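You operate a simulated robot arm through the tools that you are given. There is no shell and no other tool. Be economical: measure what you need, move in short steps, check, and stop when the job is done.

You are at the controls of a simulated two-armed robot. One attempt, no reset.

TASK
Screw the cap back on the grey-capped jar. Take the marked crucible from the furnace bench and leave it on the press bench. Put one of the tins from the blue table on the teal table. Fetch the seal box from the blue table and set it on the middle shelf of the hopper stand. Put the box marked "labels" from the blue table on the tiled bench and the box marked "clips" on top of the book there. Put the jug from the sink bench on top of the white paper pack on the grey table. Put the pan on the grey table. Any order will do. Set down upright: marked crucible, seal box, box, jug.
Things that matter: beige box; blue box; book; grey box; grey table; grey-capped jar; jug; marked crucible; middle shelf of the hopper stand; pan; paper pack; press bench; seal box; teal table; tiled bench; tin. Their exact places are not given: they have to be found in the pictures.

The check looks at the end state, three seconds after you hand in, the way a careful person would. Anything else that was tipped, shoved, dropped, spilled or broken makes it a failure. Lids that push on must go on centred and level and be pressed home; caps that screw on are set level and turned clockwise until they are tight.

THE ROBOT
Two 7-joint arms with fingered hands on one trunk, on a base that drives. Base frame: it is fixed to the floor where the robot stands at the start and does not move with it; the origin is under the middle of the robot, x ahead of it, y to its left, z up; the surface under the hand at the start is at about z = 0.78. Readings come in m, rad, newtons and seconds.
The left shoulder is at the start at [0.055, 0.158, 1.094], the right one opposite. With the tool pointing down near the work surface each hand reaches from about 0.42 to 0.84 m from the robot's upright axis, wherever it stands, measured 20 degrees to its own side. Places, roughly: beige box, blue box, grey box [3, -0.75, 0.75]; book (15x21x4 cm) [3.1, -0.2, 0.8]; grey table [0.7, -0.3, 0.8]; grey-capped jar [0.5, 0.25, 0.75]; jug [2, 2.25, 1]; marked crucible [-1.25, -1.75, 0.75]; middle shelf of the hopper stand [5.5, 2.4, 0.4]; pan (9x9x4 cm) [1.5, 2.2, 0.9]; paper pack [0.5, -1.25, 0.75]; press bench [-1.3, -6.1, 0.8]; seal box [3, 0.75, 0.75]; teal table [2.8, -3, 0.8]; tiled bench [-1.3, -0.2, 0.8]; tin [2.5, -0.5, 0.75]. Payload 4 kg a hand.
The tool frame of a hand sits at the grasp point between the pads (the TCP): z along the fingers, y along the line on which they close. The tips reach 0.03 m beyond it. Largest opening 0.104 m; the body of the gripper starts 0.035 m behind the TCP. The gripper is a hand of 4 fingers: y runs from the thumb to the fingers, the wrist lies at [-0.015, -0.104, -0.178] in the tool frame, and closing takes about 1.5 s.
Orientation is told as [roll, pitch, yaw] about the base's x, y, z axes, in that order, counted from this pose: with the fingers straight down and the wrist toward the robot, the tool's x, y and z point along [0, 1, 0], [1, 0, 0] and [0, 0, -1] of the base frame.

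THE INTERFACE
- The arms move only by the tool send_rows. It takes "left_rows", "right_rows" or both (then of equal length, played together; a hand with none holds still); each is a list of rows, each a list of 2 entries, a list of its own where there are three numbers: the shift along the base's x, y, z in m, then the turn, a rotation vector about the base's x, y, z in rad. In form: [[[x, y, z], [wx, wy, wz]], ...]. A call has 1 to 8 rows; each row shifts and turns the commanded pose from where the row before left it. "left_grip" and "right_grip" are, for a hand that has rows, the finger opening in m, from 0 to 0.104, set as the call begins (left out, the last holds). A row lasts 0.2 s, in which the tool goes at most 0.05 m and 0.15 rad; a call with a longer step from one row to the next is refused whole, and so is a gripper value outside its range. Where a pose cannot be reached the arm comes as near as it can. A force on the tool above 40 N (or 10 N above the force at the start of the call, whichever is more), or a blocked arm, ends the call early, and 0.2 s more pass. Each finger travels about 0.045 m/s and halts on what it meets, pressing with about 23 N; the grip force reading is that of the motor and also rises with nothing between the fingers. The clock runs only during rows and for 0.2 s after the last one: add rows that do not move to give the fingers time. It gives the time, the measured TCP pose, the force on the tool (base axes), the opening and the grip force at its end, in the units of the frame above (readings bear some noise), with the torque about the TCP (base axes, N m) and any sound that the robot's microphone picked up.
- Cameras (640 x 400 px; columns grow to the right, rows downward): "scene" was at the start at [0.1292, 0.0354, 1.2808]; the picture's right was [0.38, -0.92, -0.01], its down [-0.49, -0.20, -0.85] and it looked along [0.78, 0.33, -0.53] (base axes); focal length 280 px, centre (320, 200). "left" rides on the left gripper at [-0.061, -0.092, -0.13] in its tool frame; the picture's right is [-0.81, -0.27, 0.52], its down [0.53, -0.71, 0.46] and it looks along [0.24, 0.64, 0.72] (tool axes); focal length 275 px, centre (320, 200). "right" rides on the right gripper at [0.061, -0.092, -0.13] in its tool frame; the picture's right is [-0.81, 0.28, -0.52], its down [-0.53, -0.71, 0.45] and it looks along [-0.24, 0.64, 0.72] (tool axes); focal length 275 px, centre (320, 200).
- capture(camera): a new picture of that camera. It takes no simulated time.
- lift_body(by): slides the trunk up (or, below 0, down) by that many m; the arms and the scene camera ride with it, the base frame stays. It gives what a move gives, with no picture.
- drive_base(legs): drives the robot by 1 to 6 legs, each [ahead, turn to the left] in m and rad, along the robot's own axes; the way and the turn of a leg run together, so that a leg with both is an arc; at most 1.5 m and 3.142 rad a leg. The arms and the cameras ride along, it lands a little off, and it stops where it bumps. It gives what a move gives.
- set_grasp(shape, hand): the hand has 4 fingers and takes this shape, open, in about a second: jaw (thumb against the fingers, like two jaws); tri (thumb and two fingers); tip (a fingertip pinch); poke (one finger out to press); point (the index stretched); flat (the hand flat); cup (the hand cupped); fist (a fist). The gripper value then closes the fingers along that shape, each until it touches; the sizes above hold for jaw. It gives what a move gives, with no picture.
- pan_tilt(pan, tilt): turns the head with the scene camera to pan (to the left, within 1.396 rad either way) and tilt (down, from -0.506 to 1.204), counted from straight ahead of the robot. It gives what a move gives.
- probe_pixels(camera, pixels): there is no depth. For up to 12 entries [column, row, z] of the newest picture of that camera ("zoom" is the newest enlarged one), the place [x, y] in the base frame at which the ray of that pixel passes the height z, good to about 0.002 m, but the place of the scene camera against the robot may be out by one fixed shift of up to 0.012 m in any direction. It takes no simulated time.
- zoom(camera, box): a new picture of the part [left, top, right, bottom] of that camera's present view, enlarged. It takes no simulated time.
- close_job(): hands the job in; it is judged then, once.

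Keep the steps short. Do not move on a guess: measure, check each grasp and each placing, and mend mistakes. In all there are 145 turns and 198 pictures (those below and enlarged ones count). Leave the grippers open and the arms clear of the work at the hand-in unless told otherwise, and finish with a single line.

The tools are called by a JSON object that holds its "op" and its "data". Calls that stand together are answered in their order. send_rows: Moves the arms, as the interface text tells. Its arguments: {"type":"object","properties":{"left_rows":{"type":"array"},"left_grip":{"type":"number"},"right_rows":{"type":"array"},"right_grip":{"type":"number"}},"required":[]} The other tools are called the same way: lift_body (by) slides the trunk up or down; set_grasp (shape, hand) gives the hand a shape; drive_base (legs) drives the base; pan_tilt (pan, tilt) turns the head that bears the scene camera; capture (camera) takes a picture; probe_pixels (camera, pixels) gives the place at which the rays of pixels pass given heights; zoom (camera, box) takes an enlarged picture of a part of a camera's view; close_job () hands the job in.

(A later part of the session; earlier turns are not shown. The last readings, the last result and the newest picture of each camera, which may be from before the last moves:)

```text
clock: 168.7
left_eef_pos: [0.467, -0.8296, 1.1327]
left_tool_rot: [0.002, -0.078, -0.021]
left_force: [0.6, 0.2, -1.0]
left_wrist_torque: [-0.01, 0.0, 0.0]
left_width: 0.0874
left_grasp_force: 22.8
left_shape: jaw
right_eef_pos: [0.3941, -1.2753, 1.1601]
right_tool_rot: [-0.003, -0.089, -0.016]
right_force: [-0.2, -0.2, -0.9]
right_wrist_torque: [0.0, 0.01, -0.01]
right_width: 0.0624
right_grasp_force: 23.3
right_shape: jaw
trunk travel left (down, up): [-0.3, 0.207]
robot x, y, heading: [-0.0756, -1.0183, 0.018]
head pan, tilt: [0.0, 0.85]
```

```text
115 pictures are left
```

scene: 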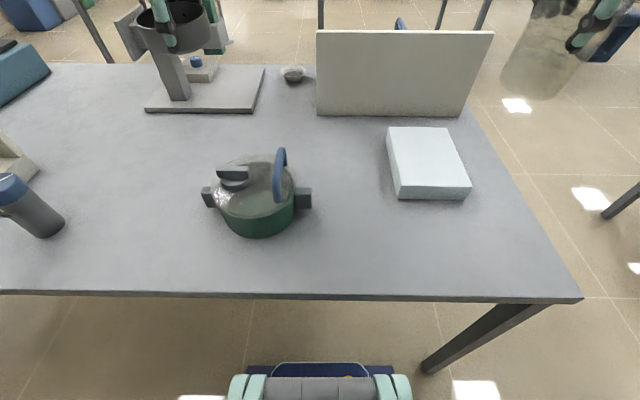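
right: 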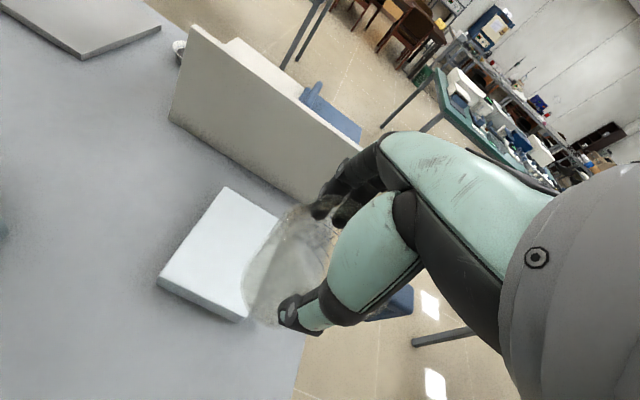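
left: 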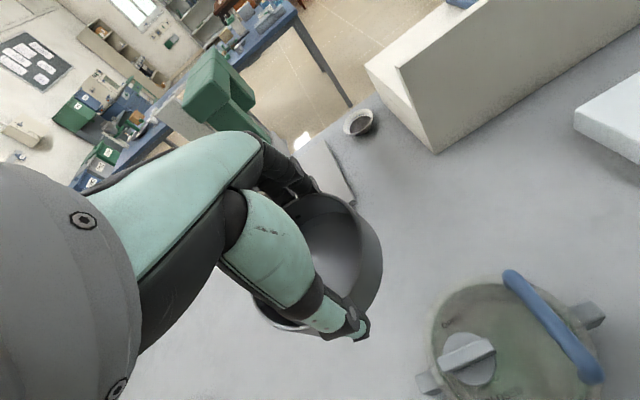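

{"op": "probe_pixels", "data": {"camera": "scene", "pixels": [[388, 127, 0.82], [452, 128, 0.82], [472, 187, 0.82], [398, 187, 0.82], [398, 199, 0.775], [466, 200, 0.775], [130, 200, 0.775], [62, 225, 0.775], [204, 205, 0.8], [340, 240, 0.775], [312, 200, 0.8]]}}

{"op": "probe_pixels", "data": {"camera": "right", "pixels": [[226, 187, 0.82], [158, 283, 0.82], [246, 318, 0.82], [241, 324, 0.775]]}}

```text
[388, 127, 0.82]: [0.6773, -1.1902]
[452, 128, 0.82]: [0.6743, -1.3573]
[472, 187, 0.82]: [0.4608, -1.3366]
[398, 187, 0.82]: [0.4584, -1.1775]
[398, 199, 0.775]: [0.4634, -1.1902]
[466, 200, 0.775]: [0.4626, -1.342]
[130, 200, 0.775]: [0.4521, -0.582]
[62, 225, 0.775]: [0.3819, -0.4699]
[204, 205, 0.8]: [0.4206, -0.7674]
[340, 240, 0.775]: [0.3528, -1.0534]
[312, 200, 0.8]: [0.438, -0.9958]
```

```text
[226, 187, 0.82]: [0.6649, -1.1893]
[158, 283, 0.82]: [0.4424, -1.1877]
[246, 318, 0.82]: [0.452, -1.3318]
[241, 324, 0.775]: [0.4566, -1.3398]
```

Pack spans x 0.455–0.67, y −1.19…−1.345. Pan will go to (0.47, −0.62), a free spot. Level both wrists and move over the targets.

{"op": "send_rows", "data": {"left_rows": [[[0, 0.027, 0], [0, 0.04, 0]], [[0, 0.027, 0], [0, 0.038, 0]], [[0, 0.027, -0.005], [0, 0, 0]], [[0, 0.027, -0.01], [0, 0, 0]], [[0, 0.027, -0.02], [0, 0, 0]], [[0, 0.027, -0.03], [0, 0, 0]], [[0, 0.027, -0.03], [0, 0, 0]], [[0, 0.021, -0.035], [0, 0, 0]]], "right_rows": [[[0.021, 0, 0], [0, 0.045, 0]], [[0.021, 0, 0], [0, 0.044, 0]], [[0.021, 0, -0.005], [0, 0, 0]], [[0.021, 0, -0.015], [0, 0, 0]], [[0.021, 0, -0.02], [0, 0, 0]], [[0.021, 0.003, -0.02], [0, 0, 0]], [[0.021, 0.003, -0.03], [0, 0, 0]], [[0.021, 0.003, -0.03], [0, 0, 0]]]}}

{"op": "send_rows", "data": {"left_rows": [[[0, 0, -0.04], [0, 0, 0]], [[0, 0, -0.04], [0, 0, 0]], [[0, 0, -0.04], [0, 0, 0]], [[0, 0, -0.02], [0, 0, 0]], [[0, 0, 0], [0, 0, 0]]], "right_rows": [[[0, 0, -0.03], [0, 0, 0]], [[0, 0, -0.03], [0, 0, 0]], [[0, 0, -0.02], [0, 0, 0]], [[0, 0, -0.01], [0, 0, 0]], [[0, 0, 0], [0, 0, 0]]]}}

{"op": "capture", "data": {"camera": "scene"}}

{"op": "capture", "data": {"camera": "right"}}

```text
clock: 170.5
left_eef_pos: [0.4687, -0.6182, 0.9995]
left_tool_rot: [0.0, 0.003, -0.022]
left_force: [0.3, 0.1, -1.1]
left_wrist_torque: [-0.05, 0.02, 0.01]
left_width: 0.0873
left_grasp_force: 23.1
left_shape: jaw
right_eef_pos: [0.5642, -1.2635, 1.0387]
right_tool_rot: [-0.005, 0.001, -0.016]
right_force: [-0.1, 0.1, -0.4]
right_wrist_torque: [0.0, 0.04, 0.0]
right_width: 0.0625
right_grasp_force: 23.3
right_shape: jaw
trunk travel left (down, up): [-0.3, 0.207]
robot x, y, heading: [-0.0802, -1.0204, 0.018]
head pan, tilt: [0.0, 0.85]
```

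```text
clock: 171.7
left_eef_pos: [0.466, -0.6154, 0.8614]
left_tool_rot: [-0.003, 0.003, -0.023]
left_force: [0.2, 0.0, -0.6]
left_wrist_torque: [0.0, 0.01, -0.02]
left_width: 0.0872
left_grasp_force: 22.5
left_shape: jaw
right_eef_pos: [0.5621, -1.2657, 0.9502]
right_tool_rot: [-0.007, -0.001, -0.016]
right_force: [0.4, -0.4, -1.0]
right_wrist_torque: [0.02, 0.0, 0.02]
right_width: 0.0624
right_grasp_force: 22.7
right_shape: jaw
trunk travel left (down, up): [-0.3, 0.207]
robot x, y, heading: [-0.0788, -1.0204, 0.017]
head pan, tilt: [0.0, 0.85]
```

```text
114 pictures are left
```

scene: 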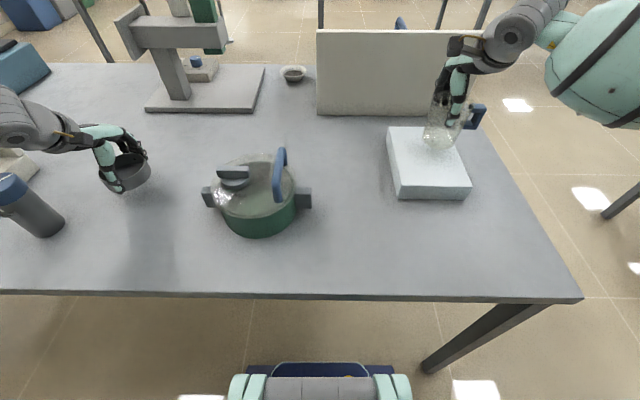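

```text
113 pictures are left
```

right: 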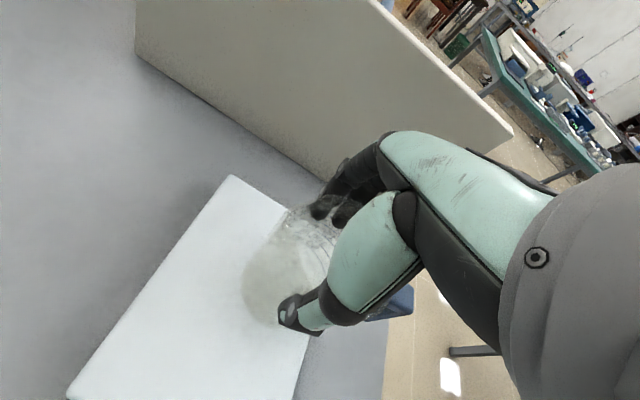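

Both are over their spots. Lower gently until contact.

{"op": "send_rows", "data": {"left_rows": [[[0, 0, -0.02], [0, 0, 0]], [[0, 0, -0.015], [0, 0, 0]], [[0, 0, -0.008], [0, 0, 0]], [[0, 0, 0], [0, 0, 0]]], "right_rows": [[[0, 0, -0.015], [0, 0, 0]], [[0, 0, -0.01], [0, 0, 0]], [[0, 0, -0.006], [0, 0, 0]], [[0, 0, 0], [0, 0, 0]]]}}

{"op": "send_rows", "data": {"left_rows": [[[0, 0, -0.003], [0, 0, 0]], [[0, 0, 0], [0, 0, 0]]], "right_rows": [[[0, 0, -0.003], [0, 0, 0]], [[0, 0, 0], [0, 0, 0]]]}}

{"op": "zoom", "data": {"camera": "scene", "box": [370, 60, 530, 220]}}

```text
clock: 172.7
left_eef_pos: [0.4688, -0.6162, 0.8217]
left_tool_rot: [-0.001, -0.005, -0.023]
left_force: [0.6, 2.5, 11.9]
left_wrist_torque: [0.1, -0.11, 0.06]
left_width: 0.0865
left_grasp_force: 22.9
left_shape: jaw
right_eef_pos: [0.5616, -1.2671, 0.9189]
right_tool_rot: [-0.004, 0.0, -0.017]
right_force: [-0.4, -0.7, 0.1]
right_wrist_torque: [0.01, 0.02, 0.02]
right_width: 0.0625
right_grasp_force: 22.6
right_shape: jaw
trunk travel left (down, up): [-0.3, 0.207]
robot x, y, heading: [-0.076, -1.0168, 0.011]
head pan, tilt: [0.0, 0.85]
```

```text
clock: 173.3
left_eef_pos: [0.4685, -0.6189, 0.8198]
left_tool_rot: [-0.001, -0.007, -0.024]
left_force: [2.0, 4.1, 31.6]
left_wrist_torque: [0.17, 0.13, 0.15]
left_width: 0.0862
left_grasp_force: 23.2
left_shape: jaw
right_eef_pos: [0.5603, -1.267, 0.9184]
right_tool_rot: [-0.003, -0.004, -0.015]
right_force: [1.9, 1.7, 5.2]
right_wrist_torque: [-0.04, 0.05, -0.03]
right_width: 0.0626
right_grasp_force: 23.1
right_shape: jaw
trunk travel left (down, up): [-0.3, 0.207]
robot x, y, heading: [-0.0769, -1.0202, 0.018]
head pan, tilt: [0.0, 0.85]
```

```text
2.50 times, centred on (450, 140) of scene
```

zoom: 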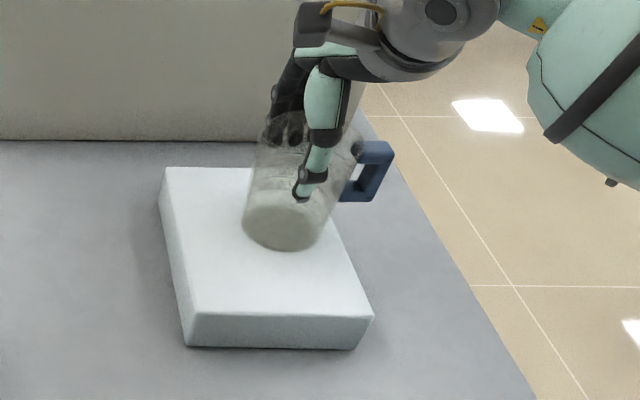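

Pan on the table; jug touches the pack about 2 cm right of centre. Ease the pan, lift the jug 6 mm, shift +2 cm in y, and lower again.

{"op": "send_rows", "data": {"left_rows": [[[0, 0, 0.003], [0, 0, 0]], [[0, 0, 0.001], [0, 0, 0]], [[0, 0, 0], [0, 0, 0]], [[0, 0, 0], [0, 0, 0]], [[0, 0, 0], [0, 0, 0]], [[0, 0, 0], [0, 0, 0]]], "right_rows": [[[0, 0, 0.01], [0, 0, 0]], [[-0.005, 0.01, 0], [0, 0, 0]], [[-0.005, 0.01, 0], [0, 0, 0]], [[0, 0, -0.007], [0, 0, 0]], [[0, 0, -0.004], [0, 0, 0]], [[0, 0, 0], [0, 0, 0]]]}}

{"op": "send_rows", "data": {"right_rows": [[[0, 0, -0.001], [0, 0, 0]], [[0, 0, 0], [0, 0, 0]]]}}

```text
clock: 174.7
left_eef_pos: [0.4676, -0.6175, 0.8212]
left_tool_rot: [-0.002, 0.002, -0.022]
left_force: [3.7, 0.0, 9.3]
left_wrist_torque: [0.05, -0.22, -0.04]
left_width: 0.0865
left_grasp_force: 23.2
left_shape: jaw
right_eef_pos: [0.5506, -1.2451, 0.9175]
right_tool_rot: [-0.006, -0.005, -0.018]
right_force: [3.7, 1.5, 15.9]
right_wrist_torque: [-0.06, 0.01, 0.05]
right_width: 0.0621
right_grasp_force: 23.0
right_shape: jaw
trunk travel left (down, up): [-0.3, 0.207]
robot x, y, heading: [-0.0791, -1.0196, 0.012]
head pan, tilt: [0.0, 0.85]
```

```text
clock: 175.3
left_eef_pos: [0.4656, -0.6176, 0.8213]
left_tool_rot: [-0.002, 0.001, -0.024]
left_force: [2.0, -1.8, 5.1]
left_wrist_torque: [0.06, -0.14, -0.06]
left_width: 0.0866
left_grasp_force: 23.1
left_shape: jaw
right_eef_pos: [0.5507, -1.2459, 0.917]
right_tool_rot: [-0.006, -0.006, -0.016]
right_force: [2.8, 1.7, 22.1]
right_wrist_torque: [-0.11, -0.1, -0.01]
right_width: 0.062
right_grasp_force: 22.8
right_shape: jaw
trunk travel left (down, up): [-0.3, 0.207]
robot x, y, heading: [-0.0731, -1.0205, 0.015]
head pan, tilt: [0.0, 0.85]
```

Both seated. Open both hands and rise.

{"op": "send_rows", "data": {"left_rows": [[[0, 0, 0], [0, 0, 0]], [[0, 0, 0], [0, 0, 0]], [[0, 0, 0], [0, 0, 0]], [[0, 0, 0], [0, 0, 0]], [[0, 0, 0], [0, 0, 0]]], "right_rows": [[[0, 0, 0.003], [0, 0, 0]], [[0, 0, 0], [0, 0, 0]], [[0, 0, 0], [0, 0, 0]], [[0, 0, 0], [0, 0, 0]], [[0, 0, 0], [0, 0, 0]]], "left_grip": 0.104, "right_grip": 0.104}}

{"op": "send_rows", "data": {"left_rows": [[[0, 0, 0.03], [0, 0, 0]], [[0, 0, 0.045], [0, 0, 0]], [[0, 0, 0.045], [0, 0, 0]], [[0, 0, 0.045], [0, 0, 0]], [[0, 0, 0.045], [0, 0, 0]], [[0, 0, 0.045], [0, 0, 0]], [[0, 0, 0.03], [0, 0, 0]]], "right_rows": [[[0, 0, 0.03], [0, 0, 0]], [[0, 0, 0.04], [0, 0, 0]], [[0, 0, 0.04], [0, 0, 0]], [[0, 0, 0.04], [0, 0, 0]], [[0, 0, 0.04], [0, 0, 0]], [[0, 0, 0], [0, 0, 0]], [[0, 0, 0], [0, 0, 0]]]}}

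{"op": "capture", "data": {"camera": "scene"}}

{"op": "zoom", "data": {"camera": "scene", "box": [370, 60, 530, 220]}}

```text
clock: 176.5
left_eef_pos: [0.4671, -0.618, 0.82]
left_tool_rot: [-0.003, 0.001, -0.022]
left_force: [-0.1, -0.3, -0.7]
left_wrist_torque: [-0.01, 0.01, 0.01]
left_width: 0.1038
left_grasp_force: 0.1
left_shape: jaw
right_eef_pos: [0.552, -1.2456, 0.9161]
right_tool_rot: [-0.006, 0.001, -0.015]
right_force: [-0.8, 0.5, -0.6]
right_wrist_torque: [0.01, 0.01, 0.0]
right_width: 0.1039
right_grasp_force: 0.1
right_shape: jaw
trunk travel left (down, up): [-0.3, 0.207]
robot x, y, heading: [-0.0774, -1.0211, 0.013]
head pan, tilt: [0.0, 0.85]
```

```text
clock: 178.1
left_eef_pos: [0.4667, -0.6166, 1.1089]
left_tool_rot: [0.0, 0.005, -0.023]
left_force: [0.2, -0.7, -0.3]
left_wrist_torque: [-0.01, -0.01, -0.02]
left_width: 0.1039
left_grasp_force: 0.2
left_shape: jaw
right_eef_pos: [0.5519, -1.2444, 1.1086]
right_tool_rot: [-0.007, 0.002, -0.016]
right_force: [-1.2, 0.2, 0.1]
right_wrist_torque: [-0.02, 0.02, -0.02]
right_width: 0.104
right_grasp_force: 0.1
right_shape: jaw
trunk travel left (down, up): [-0.3, 0.207]
robot x, y, heading: [-0.0773, -1.0213, 0.013]
head pan, tilt: [0.0, 0.85]
```

```text
111 pictures are left
```

scene: 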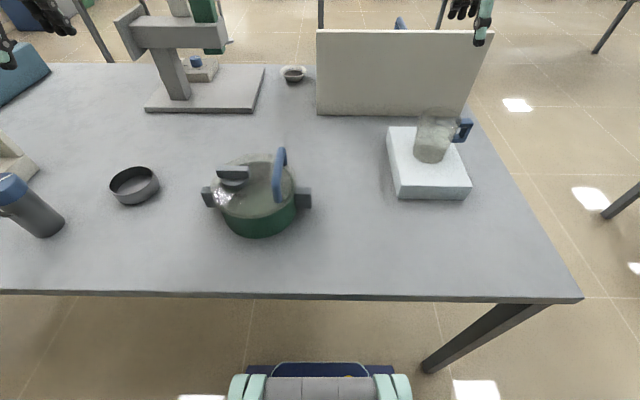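

```text
2.50 times, centred on (450, 140) of scene
```

zoom: 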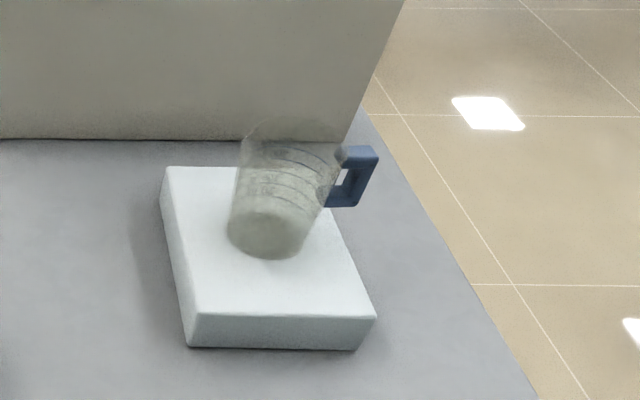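

Both placed well. Next: crucible. Back off, face −y and look at the benches on the right.

{"op": "drive_base", "data": {"legs": [[-0.33, 0], [0, -1.585], [0.3, 0]]}}

{"op": "pan_tilt", "data": {"pan": -1.2, "tilt": 0.45}}

{"op": "capture", "data": {"camera": "scene"}}

{"op": "pan_tilt", "data": {"pan": -0.3, "tilt": 0.3}}

{"op": "capture", "data": {"camera": "scene"}}

```text
clock: 185.8
left_eef_pos: [-0.0524, -1.6473, 1.1216]
left_tool_rot: [-0.004, -0.025, -1.677]
left_force: [0.3, 0.2, -0.6]
left_wrist_torque: [-0.05, 0.03, 0.02]
left_width: 0.1041
left_grasp_force: 0.0
left_shape: jaw
right_eef_pos: [-0.6842, -1.6805, 1.1241]
right_tool_rot: [-0.009, -0.024, -1.667]
right_force: [-0.5, 0.0, 0.5]
right_wrist_torque: [-0.07, 0.03, 0.0]
right_width: 0.104
right_grasp_force: 0.1
right_shape: jaw
trunk travel left (down, up): [-0.3, 0.207]
robot x, y, heading: [-0.3967, -1.0996, -1.686]
head pan, tilt: [0.0, 0.85]
stopped in leg 3: the robot was blocked; the commanded pose is now the measured one
```

```text
clock: 187.2
left_eef_pos: [-0.0529, -1.6496, 1.1193]
left_tool_rot: [-0.002, -0.024, -1.676]
left_force: [-0.9, -0.3, 0.1]
left_wrist_torque: [-0.03, 0.02, -0.01]
left_width: 0.1038
left_grasp_force: 0.0
left_shape: jaw
right_eef_pos: [-0.6838, -1.682, 1.1231]
right_tool_rot: [-0.009, -0.024, -1.67]
right_force: [-0.2, -0.6, -0.9]
right_wrist_torque: [0.04, 0.01, 0.03]
right_width: 0.1038
right_grasp_force: 0.1
right_shape: jaw
trunk travel left (down, up): [-0.3, 0.207]
robot x, y, heading: [-0.3991, -1.0974, -1.687]
head pan, tilt: [-1.201, 0.45]
```

```text
109 pictures are left
```

scene: 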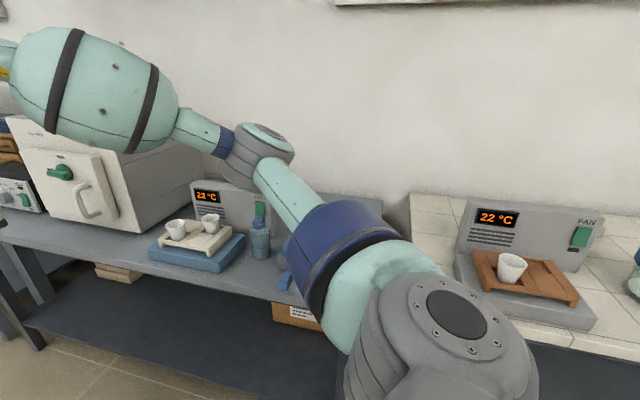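

```text
clock: 188.4
left_eef_pos: [-0.0522, -1.6491, 1.1208]
left_tool_rot: [-0.003, -0.022, -1.678]
left_force: [-0.5, -0.8, -0.2]
left_wrist_torque: [0.0, 0.01, -0.02]
left_width: 0.1041
left_grasp_force: 0.1
left_shape: jaw
right_eef_pos: [-0.6856, -1.6816, 1.1233]
right_tool_rot: [-0.009, -0.024, -1.669]
right_force: [0.3, -0.2, -0.1]
right_wrist_torque: [0.0, -0.01, -0.01]
right_width: 0.1041
right_grasp_force: 0.0
right_shape: jaw
trunk travel left (down, up): [-0.3, 0.207]
robot x, y, heading: [-0.3995, -1.0993, -1.686]
head pan, tilt: [-0.3, 0.3]
```

```text
108 pictures are left
```

scene: 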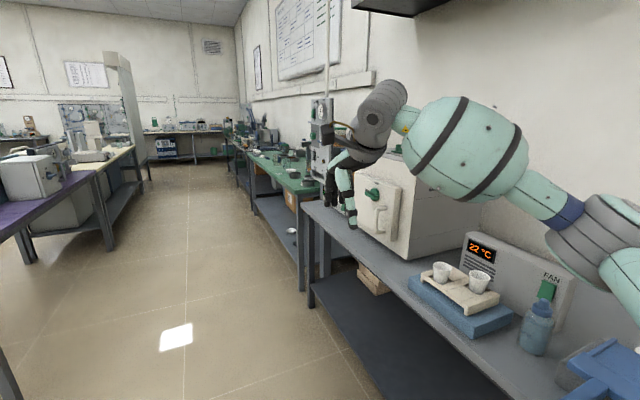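

Two crucibles on the furnace bench at (443,270) and (480,280). Enlarge to find the marked one.

{"op": "zoom", "data": {"camera": "scene", "box": [400, 240, 560, 360]}}

{"op": "probe_pixels", "data": {"camera": "scene", "pixels": [[443, 283, 0.83], [480, 292, 0.83], [305, 203, 0.78], [469, 400, 0.78], [510, 325, 0.78], [383, 195, 0.9]]}}

```text
3.33 times, centred on (480, 300) of scene
```

zoom: 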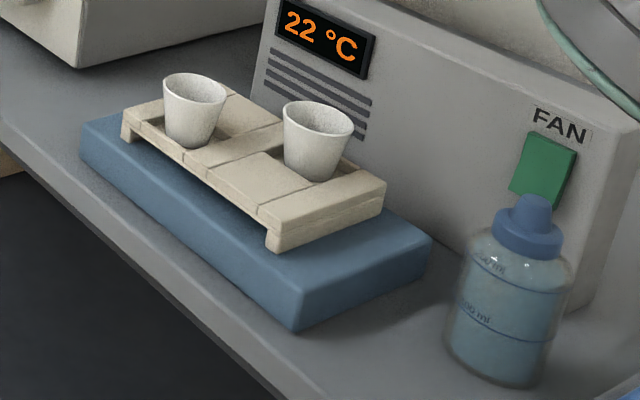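

```text
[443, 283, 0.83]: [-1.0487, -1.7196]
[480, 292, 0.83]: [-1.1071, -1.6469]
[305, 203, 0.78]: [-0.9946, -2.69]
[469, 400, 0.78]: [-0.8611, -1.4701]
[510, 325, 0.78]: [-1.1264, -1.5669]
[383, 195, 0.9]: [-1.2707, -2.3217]
```

No mark visible from here. Drive to about (−0.15, −1.72) and face the bench for a frontal look.

{"op": "drive_base", "data": {"legs": [[0, 0.5], [0.67, 0]]}}

{"op": "drive_base", "data": {"legs": [[0, -1.95]]}}

{"op": "pan_tilt", "data": {"pan": 0, "tilt": 0.5}}

{"op": "capture", "data": {"camera": "scene"}}

```text
clock: 194.0
left_eef_pos: [0.4297, -2.0199, 1.119]
left_tool_rot: [-0.004, -0.021, -1.162]
left_force: [-1.0, 0.0, 0.0]
left_wrist_torque: [0.0, -0.01, -0.01]
left_width: 0.1041
left_grasp_force: 0.1
left_shape: jaw
right_eef_pos: [-0.1051, -2.3579, 1.1232]
right_tool_rot: [-0.008, -0.027, -1.154]
right_force: [0.1, 0.3, 1.0]
right_wrist_torque: [0.01, 0.01, 0.01]
right_width: 0.1038
right_grasp_force: 0.1
right_shape: jaw
trunk travel left (down, up): [-0.3, 0.207]
robot x, y, heading: [-0.1432, -1.7105, -1.17]
head pan, tilt: [-0.3, 0.3]
```

```text
clock: 199.9
left_eef_pos: [-0.6324, -2.12, 1.1267]
left_tool_rot: [-0.004, -0.036, -3.123]
left_force: [0.1, 0.2, -0.3]
left_wrist_torque: [0.02, -0.01, -0.01]
left_width: 0.1036
left_grasp_force: 0.1
left_shape: jaw
right_eef_pos: [-0.7457, -1.4972, 1.132]
right_tool_rot: [-0.008, -0.037, -3.113]
right_force: [-0.4, -0.1, -0.1]
right_wrist_torque: [0.01, -0.01, -0.03]
right_width: 0.1041
right_grasp_force: 0.0
right_shape: jaw
trunk travel left (down, up): [-0.3, 0.207]
robot x, y, heading: [-0.1405, -1.7231, -3.125]
head pan, tilt: [-0.3, 0.3]
```

```text
clock: 200.7
left_eef_pos: [-0.6196, -2.1189, 1.1334]
left_tool_rot: [-0.002, -0.05, -3.122]
left_force: [0.2, 0.8, 0.5]
left_wrist_torque: [0.02, 0.03, 0.01]
left_width: 0.1039
left_grasp_force: 0.2
left_shape: jaw
right_eef_pos: [-0.7292, -1.4962, 1.139]
right_tool_rot: [-0.01, -0.051, -3.114]
right_force: [-0.5, 0.8, 0.4]
right_wrist_torque: [-0.01, 0.01, -0.04]
right_width: 0.104
right_grasp_force: 0.1
right_shape: jaw
trunk travel left (down, up): [-0.3, 0.207]
robot x, y, heading: [-0.1427, -1.7241, -3.128]
head pan, tilt: [0.0, 0.499]
```

```text
106 pictures are left
```

scene: 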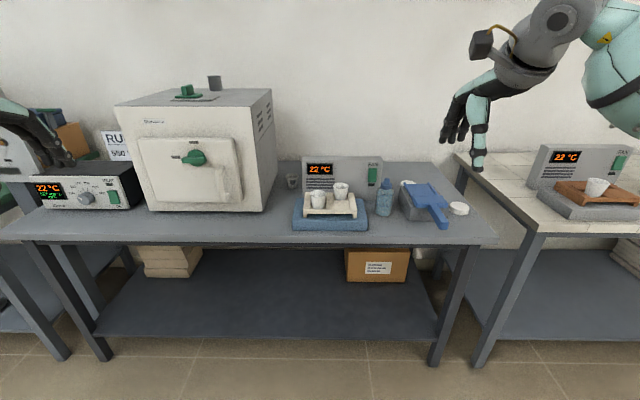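

{"op": "zoom", "data": {"camera": "scene", "box": [280, 150, 420, 240]}}

{"op": "probe_pixels", "data": {"camera": "scene", "pixels": [[317, 207, 0.84], [340, 202, 0.84], [317, 193, 0.88], [340, 185, 0.88], [330, 245, 0.78], [480, 243, 0.78], [292, 186, 0.8]]}}

```text
4.44 times, centred on (350, 195) of scene
```

zoom: 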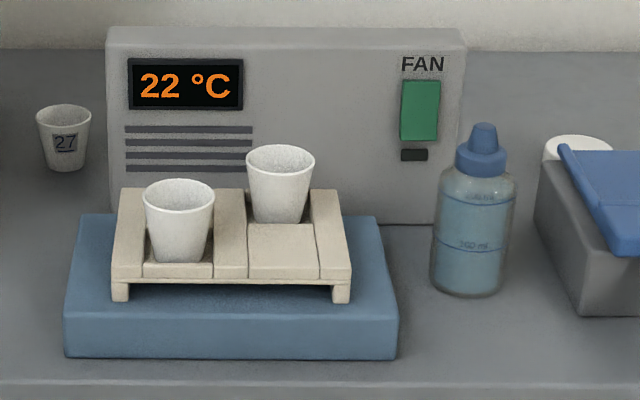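

```text
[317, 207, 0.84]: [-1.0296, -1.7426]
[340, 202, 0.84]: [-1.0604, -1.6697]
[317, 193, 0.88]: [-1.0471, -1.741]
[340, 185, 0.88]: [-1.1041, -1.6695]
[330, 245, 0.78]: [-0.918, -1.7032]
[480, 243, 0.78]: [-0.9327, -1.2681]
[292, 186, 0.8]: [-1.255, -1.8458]
```

The marked crucible ("27") stands at (294,181), between furnace and fan unit. Measure it and the neighbours.

{"op": "zoom", "data": {"camera": "scene", "box": [250, 140, 330, 220]}}

{"op": "probe_pixels", "data": {"camera": "scene", "pixels": [[150, 212, 0.78], [262, 210, 0.78], [190, 107, 1.1], [190, 107, 1.15], [270, 88, 1.1], [270, 88, 1.15], [278, 178, 0.78], [303, 194, 0.78], [303, 159, 0.92], [303, 159, 0.95], [293, 187, 0.78], [293, 175, 0.83]]}}

```text
5.00 times, centred on (290, 180) of scene
```

zoom: 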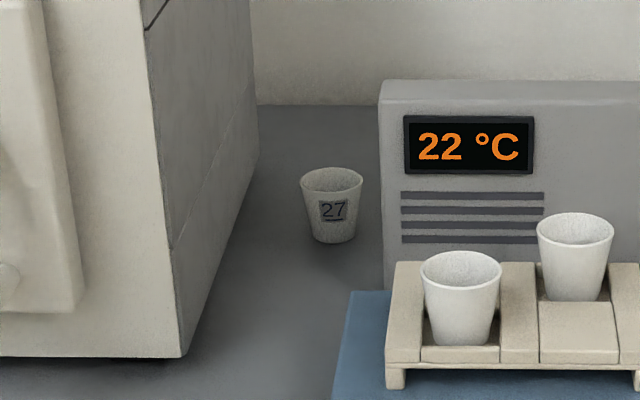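

```text
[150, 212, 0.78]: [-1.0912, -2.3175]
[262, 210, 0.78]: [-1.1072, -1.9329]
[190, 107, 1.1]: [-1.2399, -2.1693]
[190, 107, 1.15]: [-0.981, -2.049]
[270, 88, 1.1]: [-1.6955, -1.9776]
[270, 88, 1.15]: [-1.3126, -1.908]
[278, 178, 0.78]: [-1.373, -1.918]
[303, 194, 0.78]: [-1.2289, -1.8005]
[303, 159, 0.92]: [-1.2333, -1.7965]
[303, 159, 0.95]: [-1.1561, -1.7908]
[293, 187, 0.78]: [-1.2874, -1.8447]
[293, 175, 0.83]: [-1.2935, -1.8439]
```

Crucible at ≈(−1.287, −1.844), rim z≈0.83; furnace side at y≈−1.925, fan panel edge y≈−1.797, its top ≈0.92. I'll use the right hand from (−0.66, −2.03). Raise the left hand above the furnace first, then shift sideways.

{"op": "send_rows", "data": {"left_rows": [[[0.01, 0, 0.04], [0, 0, 0]], [[0.01, 0, 0.04], [0, 0, 0]], [[0.01, 0, 0.04], [0, 0, 0]], [[0.01, 0, 0.04], [0, 0, 0]], [[0.01, 0, 0.04], [0, 0, 0]], [[0, 0, 0.04], [0, 0, 0]], [[0, 0, 0.04], [0, 0, 0]]]}}

{"op": "drive_base", "data": {"legs": [[0, 1.55], [0.3, 0]]}}

{"op": "drive_base", "data": {"legs": [[0, -1.55]]}}

{"op": "pan_tilt", "data": {"pan": -0.15, "tilt": 0.5}}

{"op": "capture", "data": {"camera": "scene"}}

```text
clock: 202.3
left_eef_pos: [-0.5696, -2.1178, 1.4114]
left_tool_rot: [-0.002, -0.048, -3.122]
left_force: [-0.1, 0.1, 0.0]
left_wrist_torque: [0.01, 0.01, 0.01]
left_width: 0.1036
left_grasp_force: 0.0
left_shape: jaw
right_eef_pos: [-0.7298, -1.495, 1.1379]
right_tool_rot: [-0.009, -0.05, -3.113]
right_force: [-0.2, 0.1, -0.1]
right_wrist_torque: [0.0, 0.02, -0.03]
right_width: 0.1038
right_grasp_force: 0.0
right_shape: jaw
trunk travel left (down, up): [-0.3, 0.207]
robot x, y, heading: [-0.1409, -1.72, -3.131]
head pan, tilt: [0.0, 0.499]
```

```text
clock: 208.8
left_eef_pos: [0.2382, -2.4567, 1.4112]
left_tool_rot: [-0.004, -0.046, -1.582]
left_force: [-0.7, -0.4, 0.0]
left_wrist_torque: [-0.01, 0.01, 0.0]
left_width: 0.1043
left_grasp_force: 0.0
left_shape: jaw
right_eef_pos: [-0.3897, -2.6001, 1.1375]
right_tool_rot: [-0.011, -0.048, -1.573]
right_force: [0.3, -1.1, -0.3]
right_wrist_torque: [0.0, 0.01, 0.0]
right_width: 0.1041
right_grasp_force: 0.0
right_shape: jaw
trunk travel left (down, up): [-0.3, 0.207]
robot x, y, heading: [-0.1495, -2.0188, -1.59]
head pan, tilt: [0.0, 0.499]
```

```text
clock: 213.7
left_eef_pos: [-0.5637, -2.4085, 1.4169]
left_tool_rot: [-0.001, -0.057, -3.141]
left_force: [-0.4, -0.2, -0.8]
left_wrist_torque: [0.02, 0.0, -0.03]
left_width: 0.104
left_grasp_force: 0.0
left_shape: jaw
right_eef_pos: [-0.7169, -1.782, 1.1444]
right_tool_rot: [-0.008, -0.062, -3.13]
right_force: [-0.1, -0.2, 0.0]
right_wrist_torque: [-0.01, 0.02, 0.0]
right_width: 0.1041
right_grasp_force: 0.0
right_shape: jaw
trunk travel left (down, up): [-0.3, 0.207]
robot x, y, heading: [-0.1476, -2.031, 3.131]
head pan, tilt: [0.0, 0.499]
```

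```text
clock: 214.4
left_eef_pos: [-0.5482, -2.4094, 1.4229]
left_tool_rot: [-0.004, -0.071, -3.14]
left_force: [-0.5, 1.0, 0.5]
left_wrist_torque: [-0.02, -0.01, 0.04]
left_width: 0.104
left_grasp_force: 0.0
left_shape: jaw
right_eef_pos: [-0.7049, -1.782, 1.1505]
right_tool_rot: [-0.012, -0.073, -3.134]
right_force: [-0.1, 0.3, 1.1]
right_wrist_torque: [-0.04, 0.02, 0.02]
right_width: 0.104
right_grasp_force: 0.0
right_shape: jaw
trunk travel left (down, up): [-0.3, 0.207]
robot x, y, heading: [-0.1472, -2.0305, 3.137]
head pan, tilt: [-0.15, 0.499]
```

```text
103 pictures are left
```

scene: 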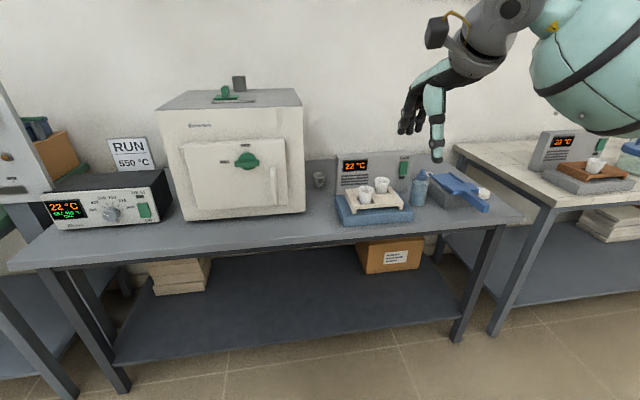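

Drive forward 0.40 m, then look.

{"op": "drive_base", "data": {"legs": [[0.4, 0]]}}

{"op": "pan_tilt", "data": {"pan": -0.2, "tilt": 0.6}}

{"op": "capture", "data": {"camera": "scene"}}

{"op": "capture", "data": {"camera": "right"}}

```text
clock: 217.0
left_eef_pos: [-0.9455, -2.4035, 1.4215]
left_tool_rot: [-0.002, -0.07, 3.138]
left_force: [-1.0, 0.1, 0.2]
left_wrist_torque: [0.02, 0.0, 0.01]
left_width: 0.1038
left_grasp_force: 0.1
left_shape: jaw
right_eef_pos: [-1.0989, -1.7752, 1.1515]
right_tool_rot: [-0.013, -0.076, -3.137]
right_force: [0.3, 0.6, 0.2]
right_wrist_torque: [0.03, 0.01, 0.02]
right_width: 0.1042
right_grasp_force: 0.1
right_shape: jaw
trunk travel left (down, up): [-0.3, 0.207]
robot x, y, heading: [-0.5428, -2.0237, 3.128]
head pan, tilt: [-0.15, 0.499]
```

```text
clock: 217.7
left_eef_pos: [-0.9307, -2.404, 1.426]
left_tool_rot: [-0.003, -0.084, 3.138]
left_force: [0.2, 0.6, 0.1]
left_wrist_torque: [0.01, 0.01, 0.01]
left_width: 0.1035
left_grasp_force: 0.0
left_shape: jaw
right_eef_pos: [-1.0872, -1.7776, 1.156]
right_tool_rot: [-0.011, -0.087, -3.136]
right_force: [1.1, 0.6, -0.2]
right_wrist_torque: [-0.01, -0.02, 0.0]
right_width: 0.1038
right_grasp_force: 0.0
right_shape: jaw
trunk travel left (down, up): [-0.3, 0.207]
robot x, y, heading: [-0.5447, -2.0267, 3.127]
head pan, tilt: [-0.201, 0.6]
```

```text
102 pictures are left
```

scene: 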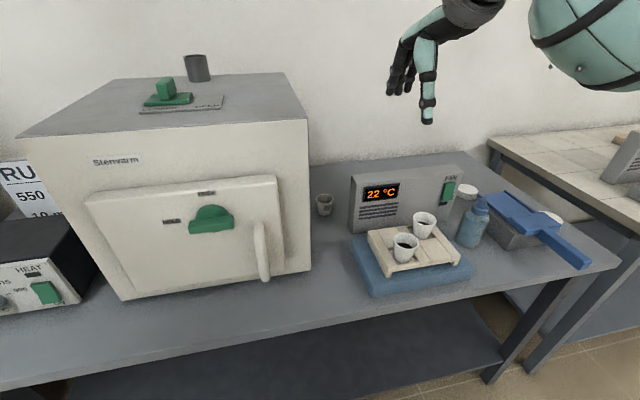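

```text
101 pictures are left
```

right: 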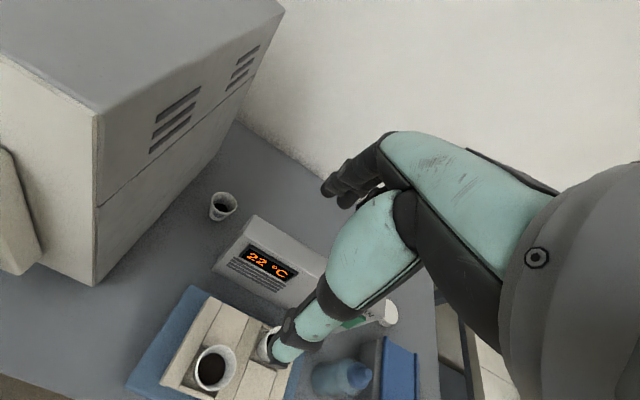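

{"op": "zoom", "data": {"camera": "right", "box": [190, 170, 260, 240]}}

{"op": "zoom", "data": {"camera": "scene", "box": [290, 160, 370, 240]}}

{"op": "probe_pixels", "data": {"camera": "right", "pixels": [[223, 204, 0.83], [223, 204, 0.84], [220, 213, 0.78], [211, 204, 0.83], [236, 204, 0.83], [248, 216, 0.92], [209, 268, 0.92], [95, 285, 0.78], [235, 122, 0.78]]}}

{"op": "probe_pixels", "data": {"camera": "scene", "pixels": [[324, 198, 0.83], [324, 198, 0.84], [324, 212, 0.78], [350, 177, 0.92], [350, 232, 0.78]]}}

```text
5.71 times, centred on (225, 205) of right
```

zoom: 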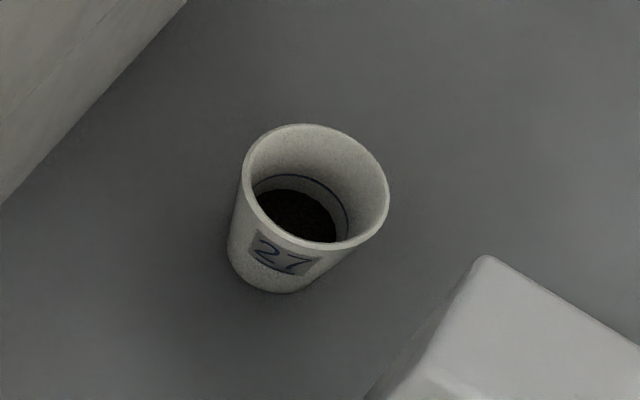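

```text
5.00 times, centred on (330, 200) of scene
```

zoom: 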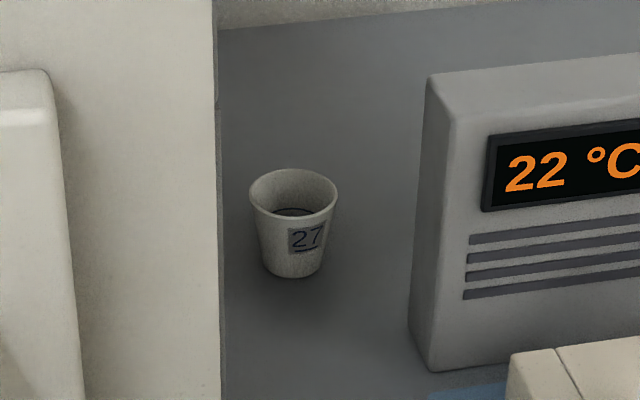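

```text
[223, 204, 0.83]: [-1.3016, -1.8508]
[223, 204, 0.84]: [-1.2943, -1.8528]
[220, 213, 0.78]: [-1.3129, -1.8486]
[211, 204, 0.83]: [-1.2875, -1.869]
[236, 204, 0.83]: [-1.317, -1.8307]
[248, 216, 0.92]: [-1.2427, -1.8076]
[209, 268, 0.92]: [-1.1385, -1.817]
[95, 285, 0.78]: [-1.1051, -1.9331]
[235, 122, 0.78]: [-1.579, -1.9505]
```

```text
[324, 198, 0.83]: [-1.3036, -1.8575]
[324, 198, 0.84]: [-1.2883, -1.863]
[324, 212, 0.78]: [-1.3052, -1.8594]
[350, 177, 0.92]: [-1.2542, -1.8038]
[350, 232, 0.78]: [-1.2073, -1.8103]
```

Crucible centre (−1.304, −1.850), Ø≈0.05, rim z≈0.83. Level the right wrist and go above it, biased 8 mm toward the furnace side for clearance from the panel.

{"op": "send_rows", "data": {"right_rows": [[[-0.03, -0.012, 0], [-0.005, -0.045, 0]], [[-0.03, -0.012, 0], [-0.005, -0.042, 0]], [[-0.03, -0.012, -0.01], [0, 0, 0]], [[-0.03, -0.012, -0.01], [0, 0, 0]], [[-0.03, -0.012, -0.01], [0, 0, 0]], [[-0.03, -0.01, -0.015], [0, 0, 0]], [[-0.035, -0.008, -0.015], [0, 0, 0]], [[0, 0, 0], [0, 0, 0]]], "right_grip": 0.08}}

{"op": "capture", "data": {"camera": "right"}}

{"op": "capture", "data": {"camera": "scene"}}

```text
clock: 219.5
left_eef_pos: [-0.9266, -2.4028, 1.4282]
left_tool_rot: [-0.001, -0.084, 3.139]
left_force: [0.3, -0.6, 0.2]
left_wrist_torque: [-0.07, 0.01, 0.01]
left_width: 0.1037
left_grasp_force: 0.0
left_shape: jaw
right_eef_pos: [-1.3023, -1.8536, 1.1018]
right_tool_rot: [-0.001, 0.001, -3.139]
right_force: [0.0, -0.5, -0.1]
right_wrist_torque: [-0.02, 0.05, -0.02]
right_width: 0.0803
right_grasp_force: 0.1
right_shape: jaw
trunk travel left (down, up): [-0.3, 0.207]
robot x, y, heading: [-0.544, -2.0248, 3.125]
head pan, tilt: [-0.201, 0.6]
```

```text
98 pictures are left
```

right: 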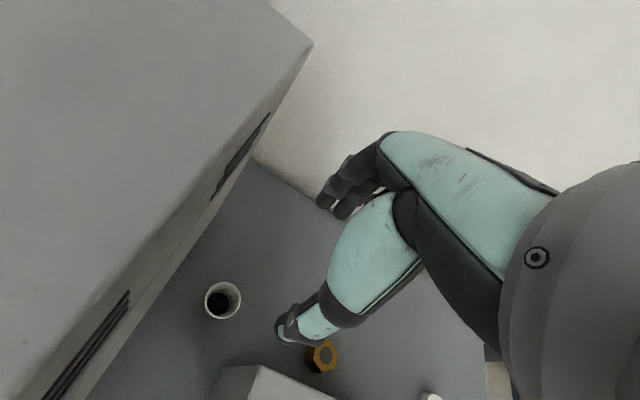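

```text
97 pictures are left
```

scene: 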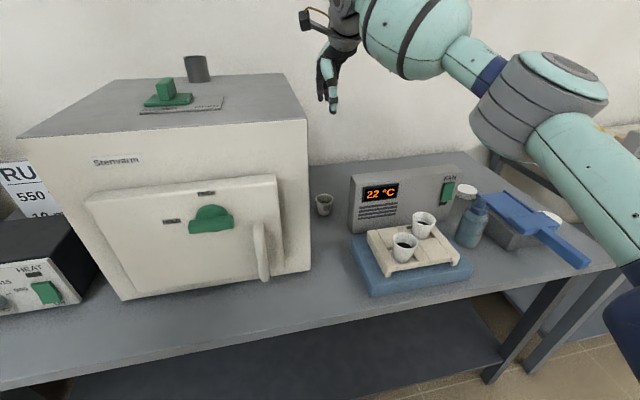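

{"op": "zoom", "data": {"camera": "right", "box": [180, 260, 270, 340]}}

{"op": "probe_pixels", "data": {"camera": "right", "pixels": [[222, 300, 0.82], [222, 300, 0.83], [222, 300, 0.84], [219, 305, 0.78], [237, 370, 0.95]]}}

```text
5.00 times, centred on (225, 300) of right
```

zoom: 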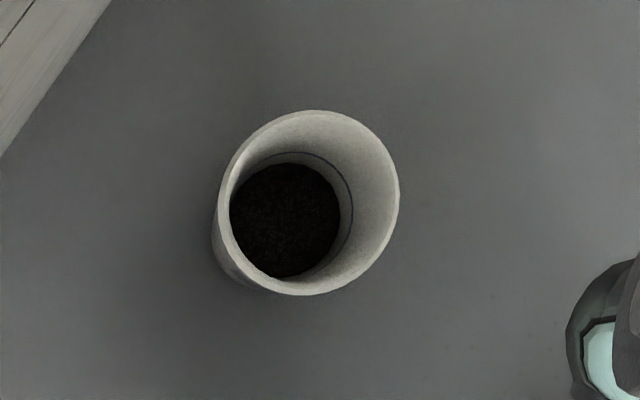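

```text
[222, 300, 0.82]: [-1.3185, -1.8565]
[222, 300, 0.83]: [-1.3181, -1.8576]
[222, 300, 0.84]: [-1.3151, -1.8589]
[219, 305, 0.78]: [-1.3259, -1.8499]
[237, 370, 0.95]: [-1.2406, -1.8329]
```

From this steeper view the rim centre is (−1.318, −1.857). Correct and descend to z≈0.90, check.

{"op": "send_rows", "data": {"right_rows": [[[-0.008, -0.002, -0.03], [0, 0, 0]], [[-0.008, -0.002, -0.04], [0, 0, 0]], [[0, 0, -0.04], [0, 0, 0]], [[0, 0, -0.04], [0, 0, 0]], [[0, 0, -0.03], [0, 0, 0]], [[0, 0, -0.02], [0, 0, 0]], [[0, 0, 0], [0, 0, 0]]]}}

{"op": "capture", "data": {"camera": "right"}}

{"op": "zoom", "data": {"camera": "scene", "box": [260, 80, 460, 250]}}

```text
clock: 221.1
left_eef_pos: [-0.9271, -2.403, 1.4275]
left_tool_rot: [-0.002, -0.085, 3.139]
left_force: [0.2, 0.3, -0.1]
left_wrist_torque: [0.01, -0.04, 0.0]
left_width: 0.104
left_grasp_force: 0.1
left_shape: jaw
right_eef_pos: [-1.3182, -1.8547, 0.899]
right_tool_rot: [-0.002, 0.0, -3.138]
right_force: [2.8, 7.1, 0.7]
right_wrist_torque: [-1.11, 0.39, 0.99]
right_width: 0.0802
right_grasp_force: 0.1
right_shape: jaw
trunk travel left (down, up): [-0.3, 0.207]
robot x, y, heading: [-0.5437, -2.0246, 3.127]
head pan, tilt: [-0.201, 0.6]
```

```text
95 pictures are left
```

right: 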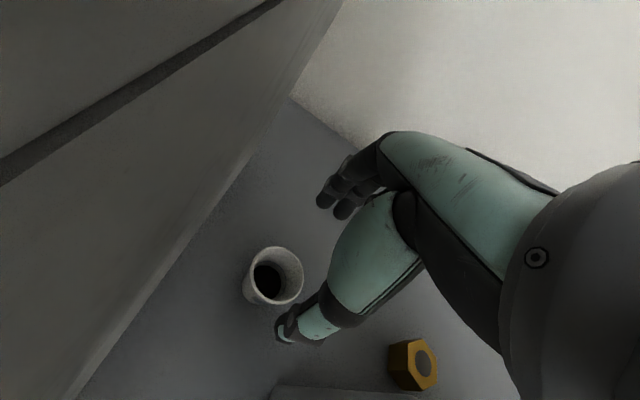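

```text
2.35 times, centred on (360, 165) of scene
```

zoom: 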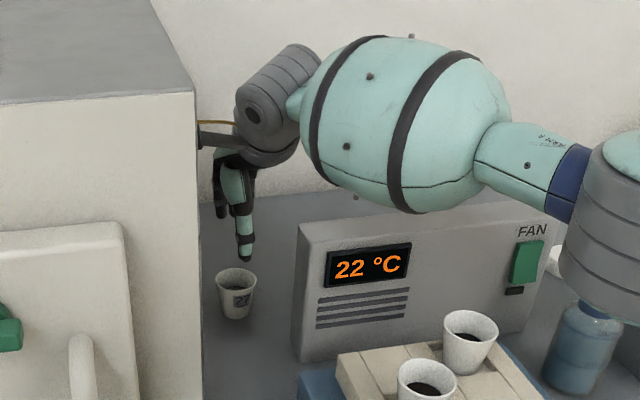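

The camera bracket is brushing the furnace side (7 N in +y). Shift +1 cm, turn the hand +0.3 rad so the bracket clears, then return above the crucible.

{"op": "send_rows", "data": {"right_rows": [[[0, 0.012, 0.01], [0, 0, 0]], [[0, 0, 0], [0, 0, 0.15]], [[0, 0, 0], [0, 0, 0.15]], [[0, -0.008, -0.005], [0, 0, 0]], [[0, -0.006, -0.005], [0, 0, 0]], [[0, 0, 0], [0, 0, 0]]]}}

{"op": "capture", "data": {"camera": "right"}}

{"op": "zoom", "data": {"camera": "scene", "box": [260, 80, 460, 250]}}

```text
clock: 222.5
left_eef_pos: [-0.9289, -2.405, 1.4252]
left_tool_rot: [-0.003, -0.085, 3.138]
left_force: [0.9, 0.3, 0.4]
left_wrist_torque: [0.02, -0.01, 0.0]
left_width: 0.1039
left_grasp_force: 0.0
left_shape: jaw
right_eef_pos: [-1.3201, -1.8607, 0.897]
right_tool_rot: [0.0, 0.001, -2.839]
right_force: [-0.4, 0.3, -0.3]
right_wrist_torque: [-0.01, -0.01, -0.01]
right_width: 0.0802
right_grasp_force: 0.1
right_shape: jaw
trunk travel left (down, up): [-0.3, 0.207]
robot x, y, heading: [-0.5433, -2.0299, 3.134]
head pan, tilt: [-0.201, 0.6]
```

```text
93 pictures are left
```

right: 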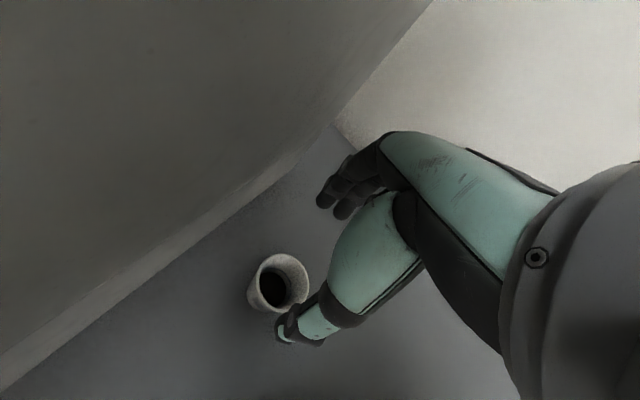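

```text
2.35 times, centred on (360, 165) of scene
```

zoom: 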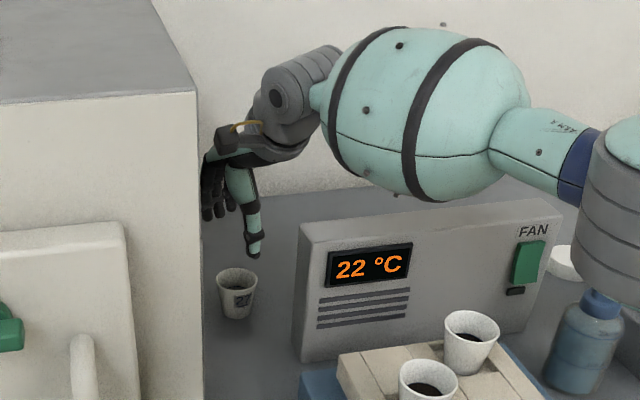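

Aligned within 7 mm; correct and descend to z≈0.825.

{"op": "send_rows", "data": {"right_rows": [[[0.006, 0.003, -0.02], [0, 0, 0]], [[0, 0, -0.02], [0, 0, 0]], [[0, 0, -0.02], [0, 0, 0]], [[0, 0, -0.012], [0, 0, 0]], [[0, 0, 0], [0, 0, 0]]]}}

{"op": "capture", "data": {"camera": "right"}}

{"op": "zoom", "data": {"camera": "scene", "box": [290, 120, 410, 230]}}

```text
clock: 223.7
left_eef_pos: [-0.9284, -2.4034, 1.4263]
left_tool_rot: [-0.003, -0.084, 3.138]
left_force: [0.2, 0.3, 0.1]
left_wrist_torque: [-0.01, 0.03, -0.01]
left_width: 0.1039
left_grasp_force: 0.1
left_shape: jaw
right_eef_pos: [-1.3126, -1.8586, 0.8246]
right_tool_rot: [-0.001, 0.001, -2.839]
right_force: [-0.5, 1.2, 1.2]
right_wrist_torque: [0.0, -0.01, 0.05]
right_width: 0.0802
right_grasp_force: 0.1
right_shape: jaw
trunk travel left (down, up): [-0.3, 0.207]
robot x, y, heading: [-0.5441, -2.0265, 3.125]
head pan, tilt: [-0.201, 0.6]
```

```text
91 pictures are left
```

right: 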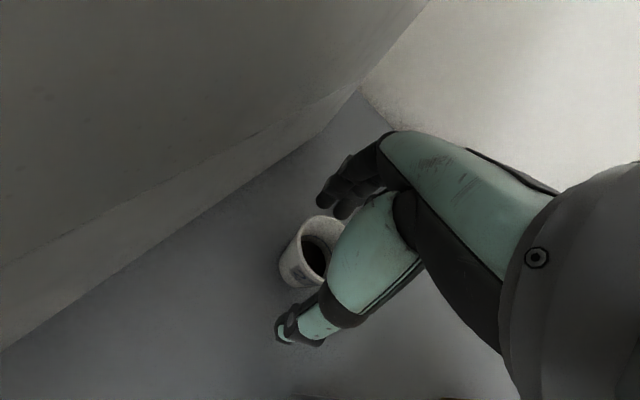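

```text
3.64 times, centred on (350, 175) of scene
```

zoom: 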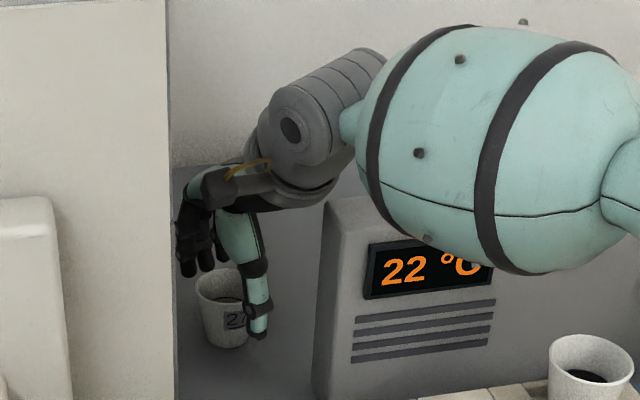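

The rim is lower than assumed (≈0.81), horizontally the cup is centred. Lower 1.2 cm and close.

{"op": "send_rows", "data": {"right_rows": [[[0, 0, -0.006], [0, 0, 0]], [[0, 0, -0.006], [0, 0, 0]], [[0, 0, 0], [0, 0, 0]]]}}

{"op": "send_rows", "data": {"right_rows": [[[0, 0, 0], [0, 0, 0]], [[0, 0, 0], [0, 0, 0]], [[0, 0, 0], [0, 0, 0]], [[0, 0, 0], [0, 0, 0]], [[0, 0, 0], [0, 0, 0]], [[0, 0, 0], [0, 0, 0]]], "right_grip": 0.02}}

{"op": "capture", "data": {"camera": "right"}}

{"op": "zoom", "data": {"camera": "scene", "box": [290, 120, 410, 230]}}

```text
clock: 224.5
left_eef_pos: [-0.9274, -2.4054, 1.4261]
left_tool_rot: [-0.003, -0.086, 3.14]
left_force: [0.4, 0.8, -0.6]
left_wrist_torque: [-0.02, 0.0, 0.02]
left_width: 0.1037
left_grasp_force: 0.1
left_shape: jaw
right_eef_pos: [-1.3123, -1.8589, 0.8156]
right_tool_rot: [-0.001, 0.0, -2.835]
right_force: [-3.8, -6.4, 7.6]
right_wrist_torque: [0.99, -0.81, -0.03]
right_width: 0.0801
right_grasp_force: 0.0
right_shape: jaw
trunk travel left (down, up): [-0.3, 0.207]
robot x, y, heading: [-0.5449, -2.0262, 3.127]
head pan, tilt: [-0.201, 0.6]
```

```text
clock: 225.9
left_eef_pos: [-0.9278, -2.4068, 1.4264]
left_tool_rot: [-0.004, -0.085, 3.137]
left_force: [0.9, 0.2, -0.5]
left_wrist_torque: [0.04, 0.03, 0.0]
left_width: 0.1039
left_grasp_force: 0.1
left_shape: jaw
right_eef_pos: [-1.3126, -1.8592, 0.8139]
right_tool_rot: [-0.004, -0.001, -2.836]
right_force: [-7.3, -9.5, 12.1]
right_wrist_torque: [1.61, -1.41, -0.15]
right_width: 0.0324
right_grasp_force: 22.9
right_shape: jaw
trunk travel left (down, up): [-0.3, 0.207]
robot x, y, heading: [-0.5431, -2.0252, 3.132]
head pan, tilt: [-0.201, 0.6]
```

```text
89 pictures are left
```

right: 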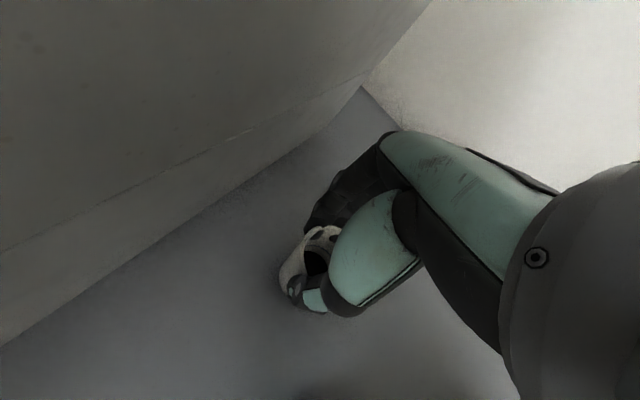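

```text
3.64 times, centred on (350, 175) of scene
```

zoom: 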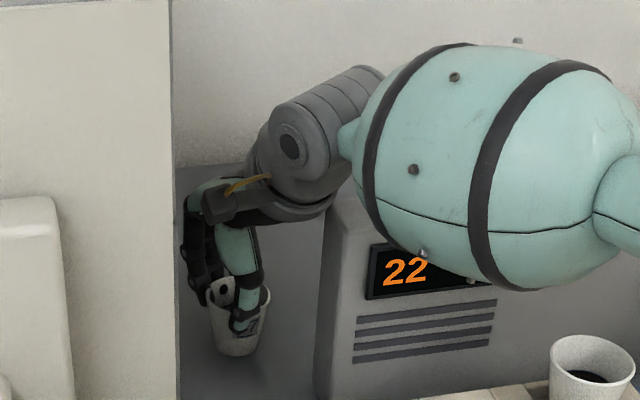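

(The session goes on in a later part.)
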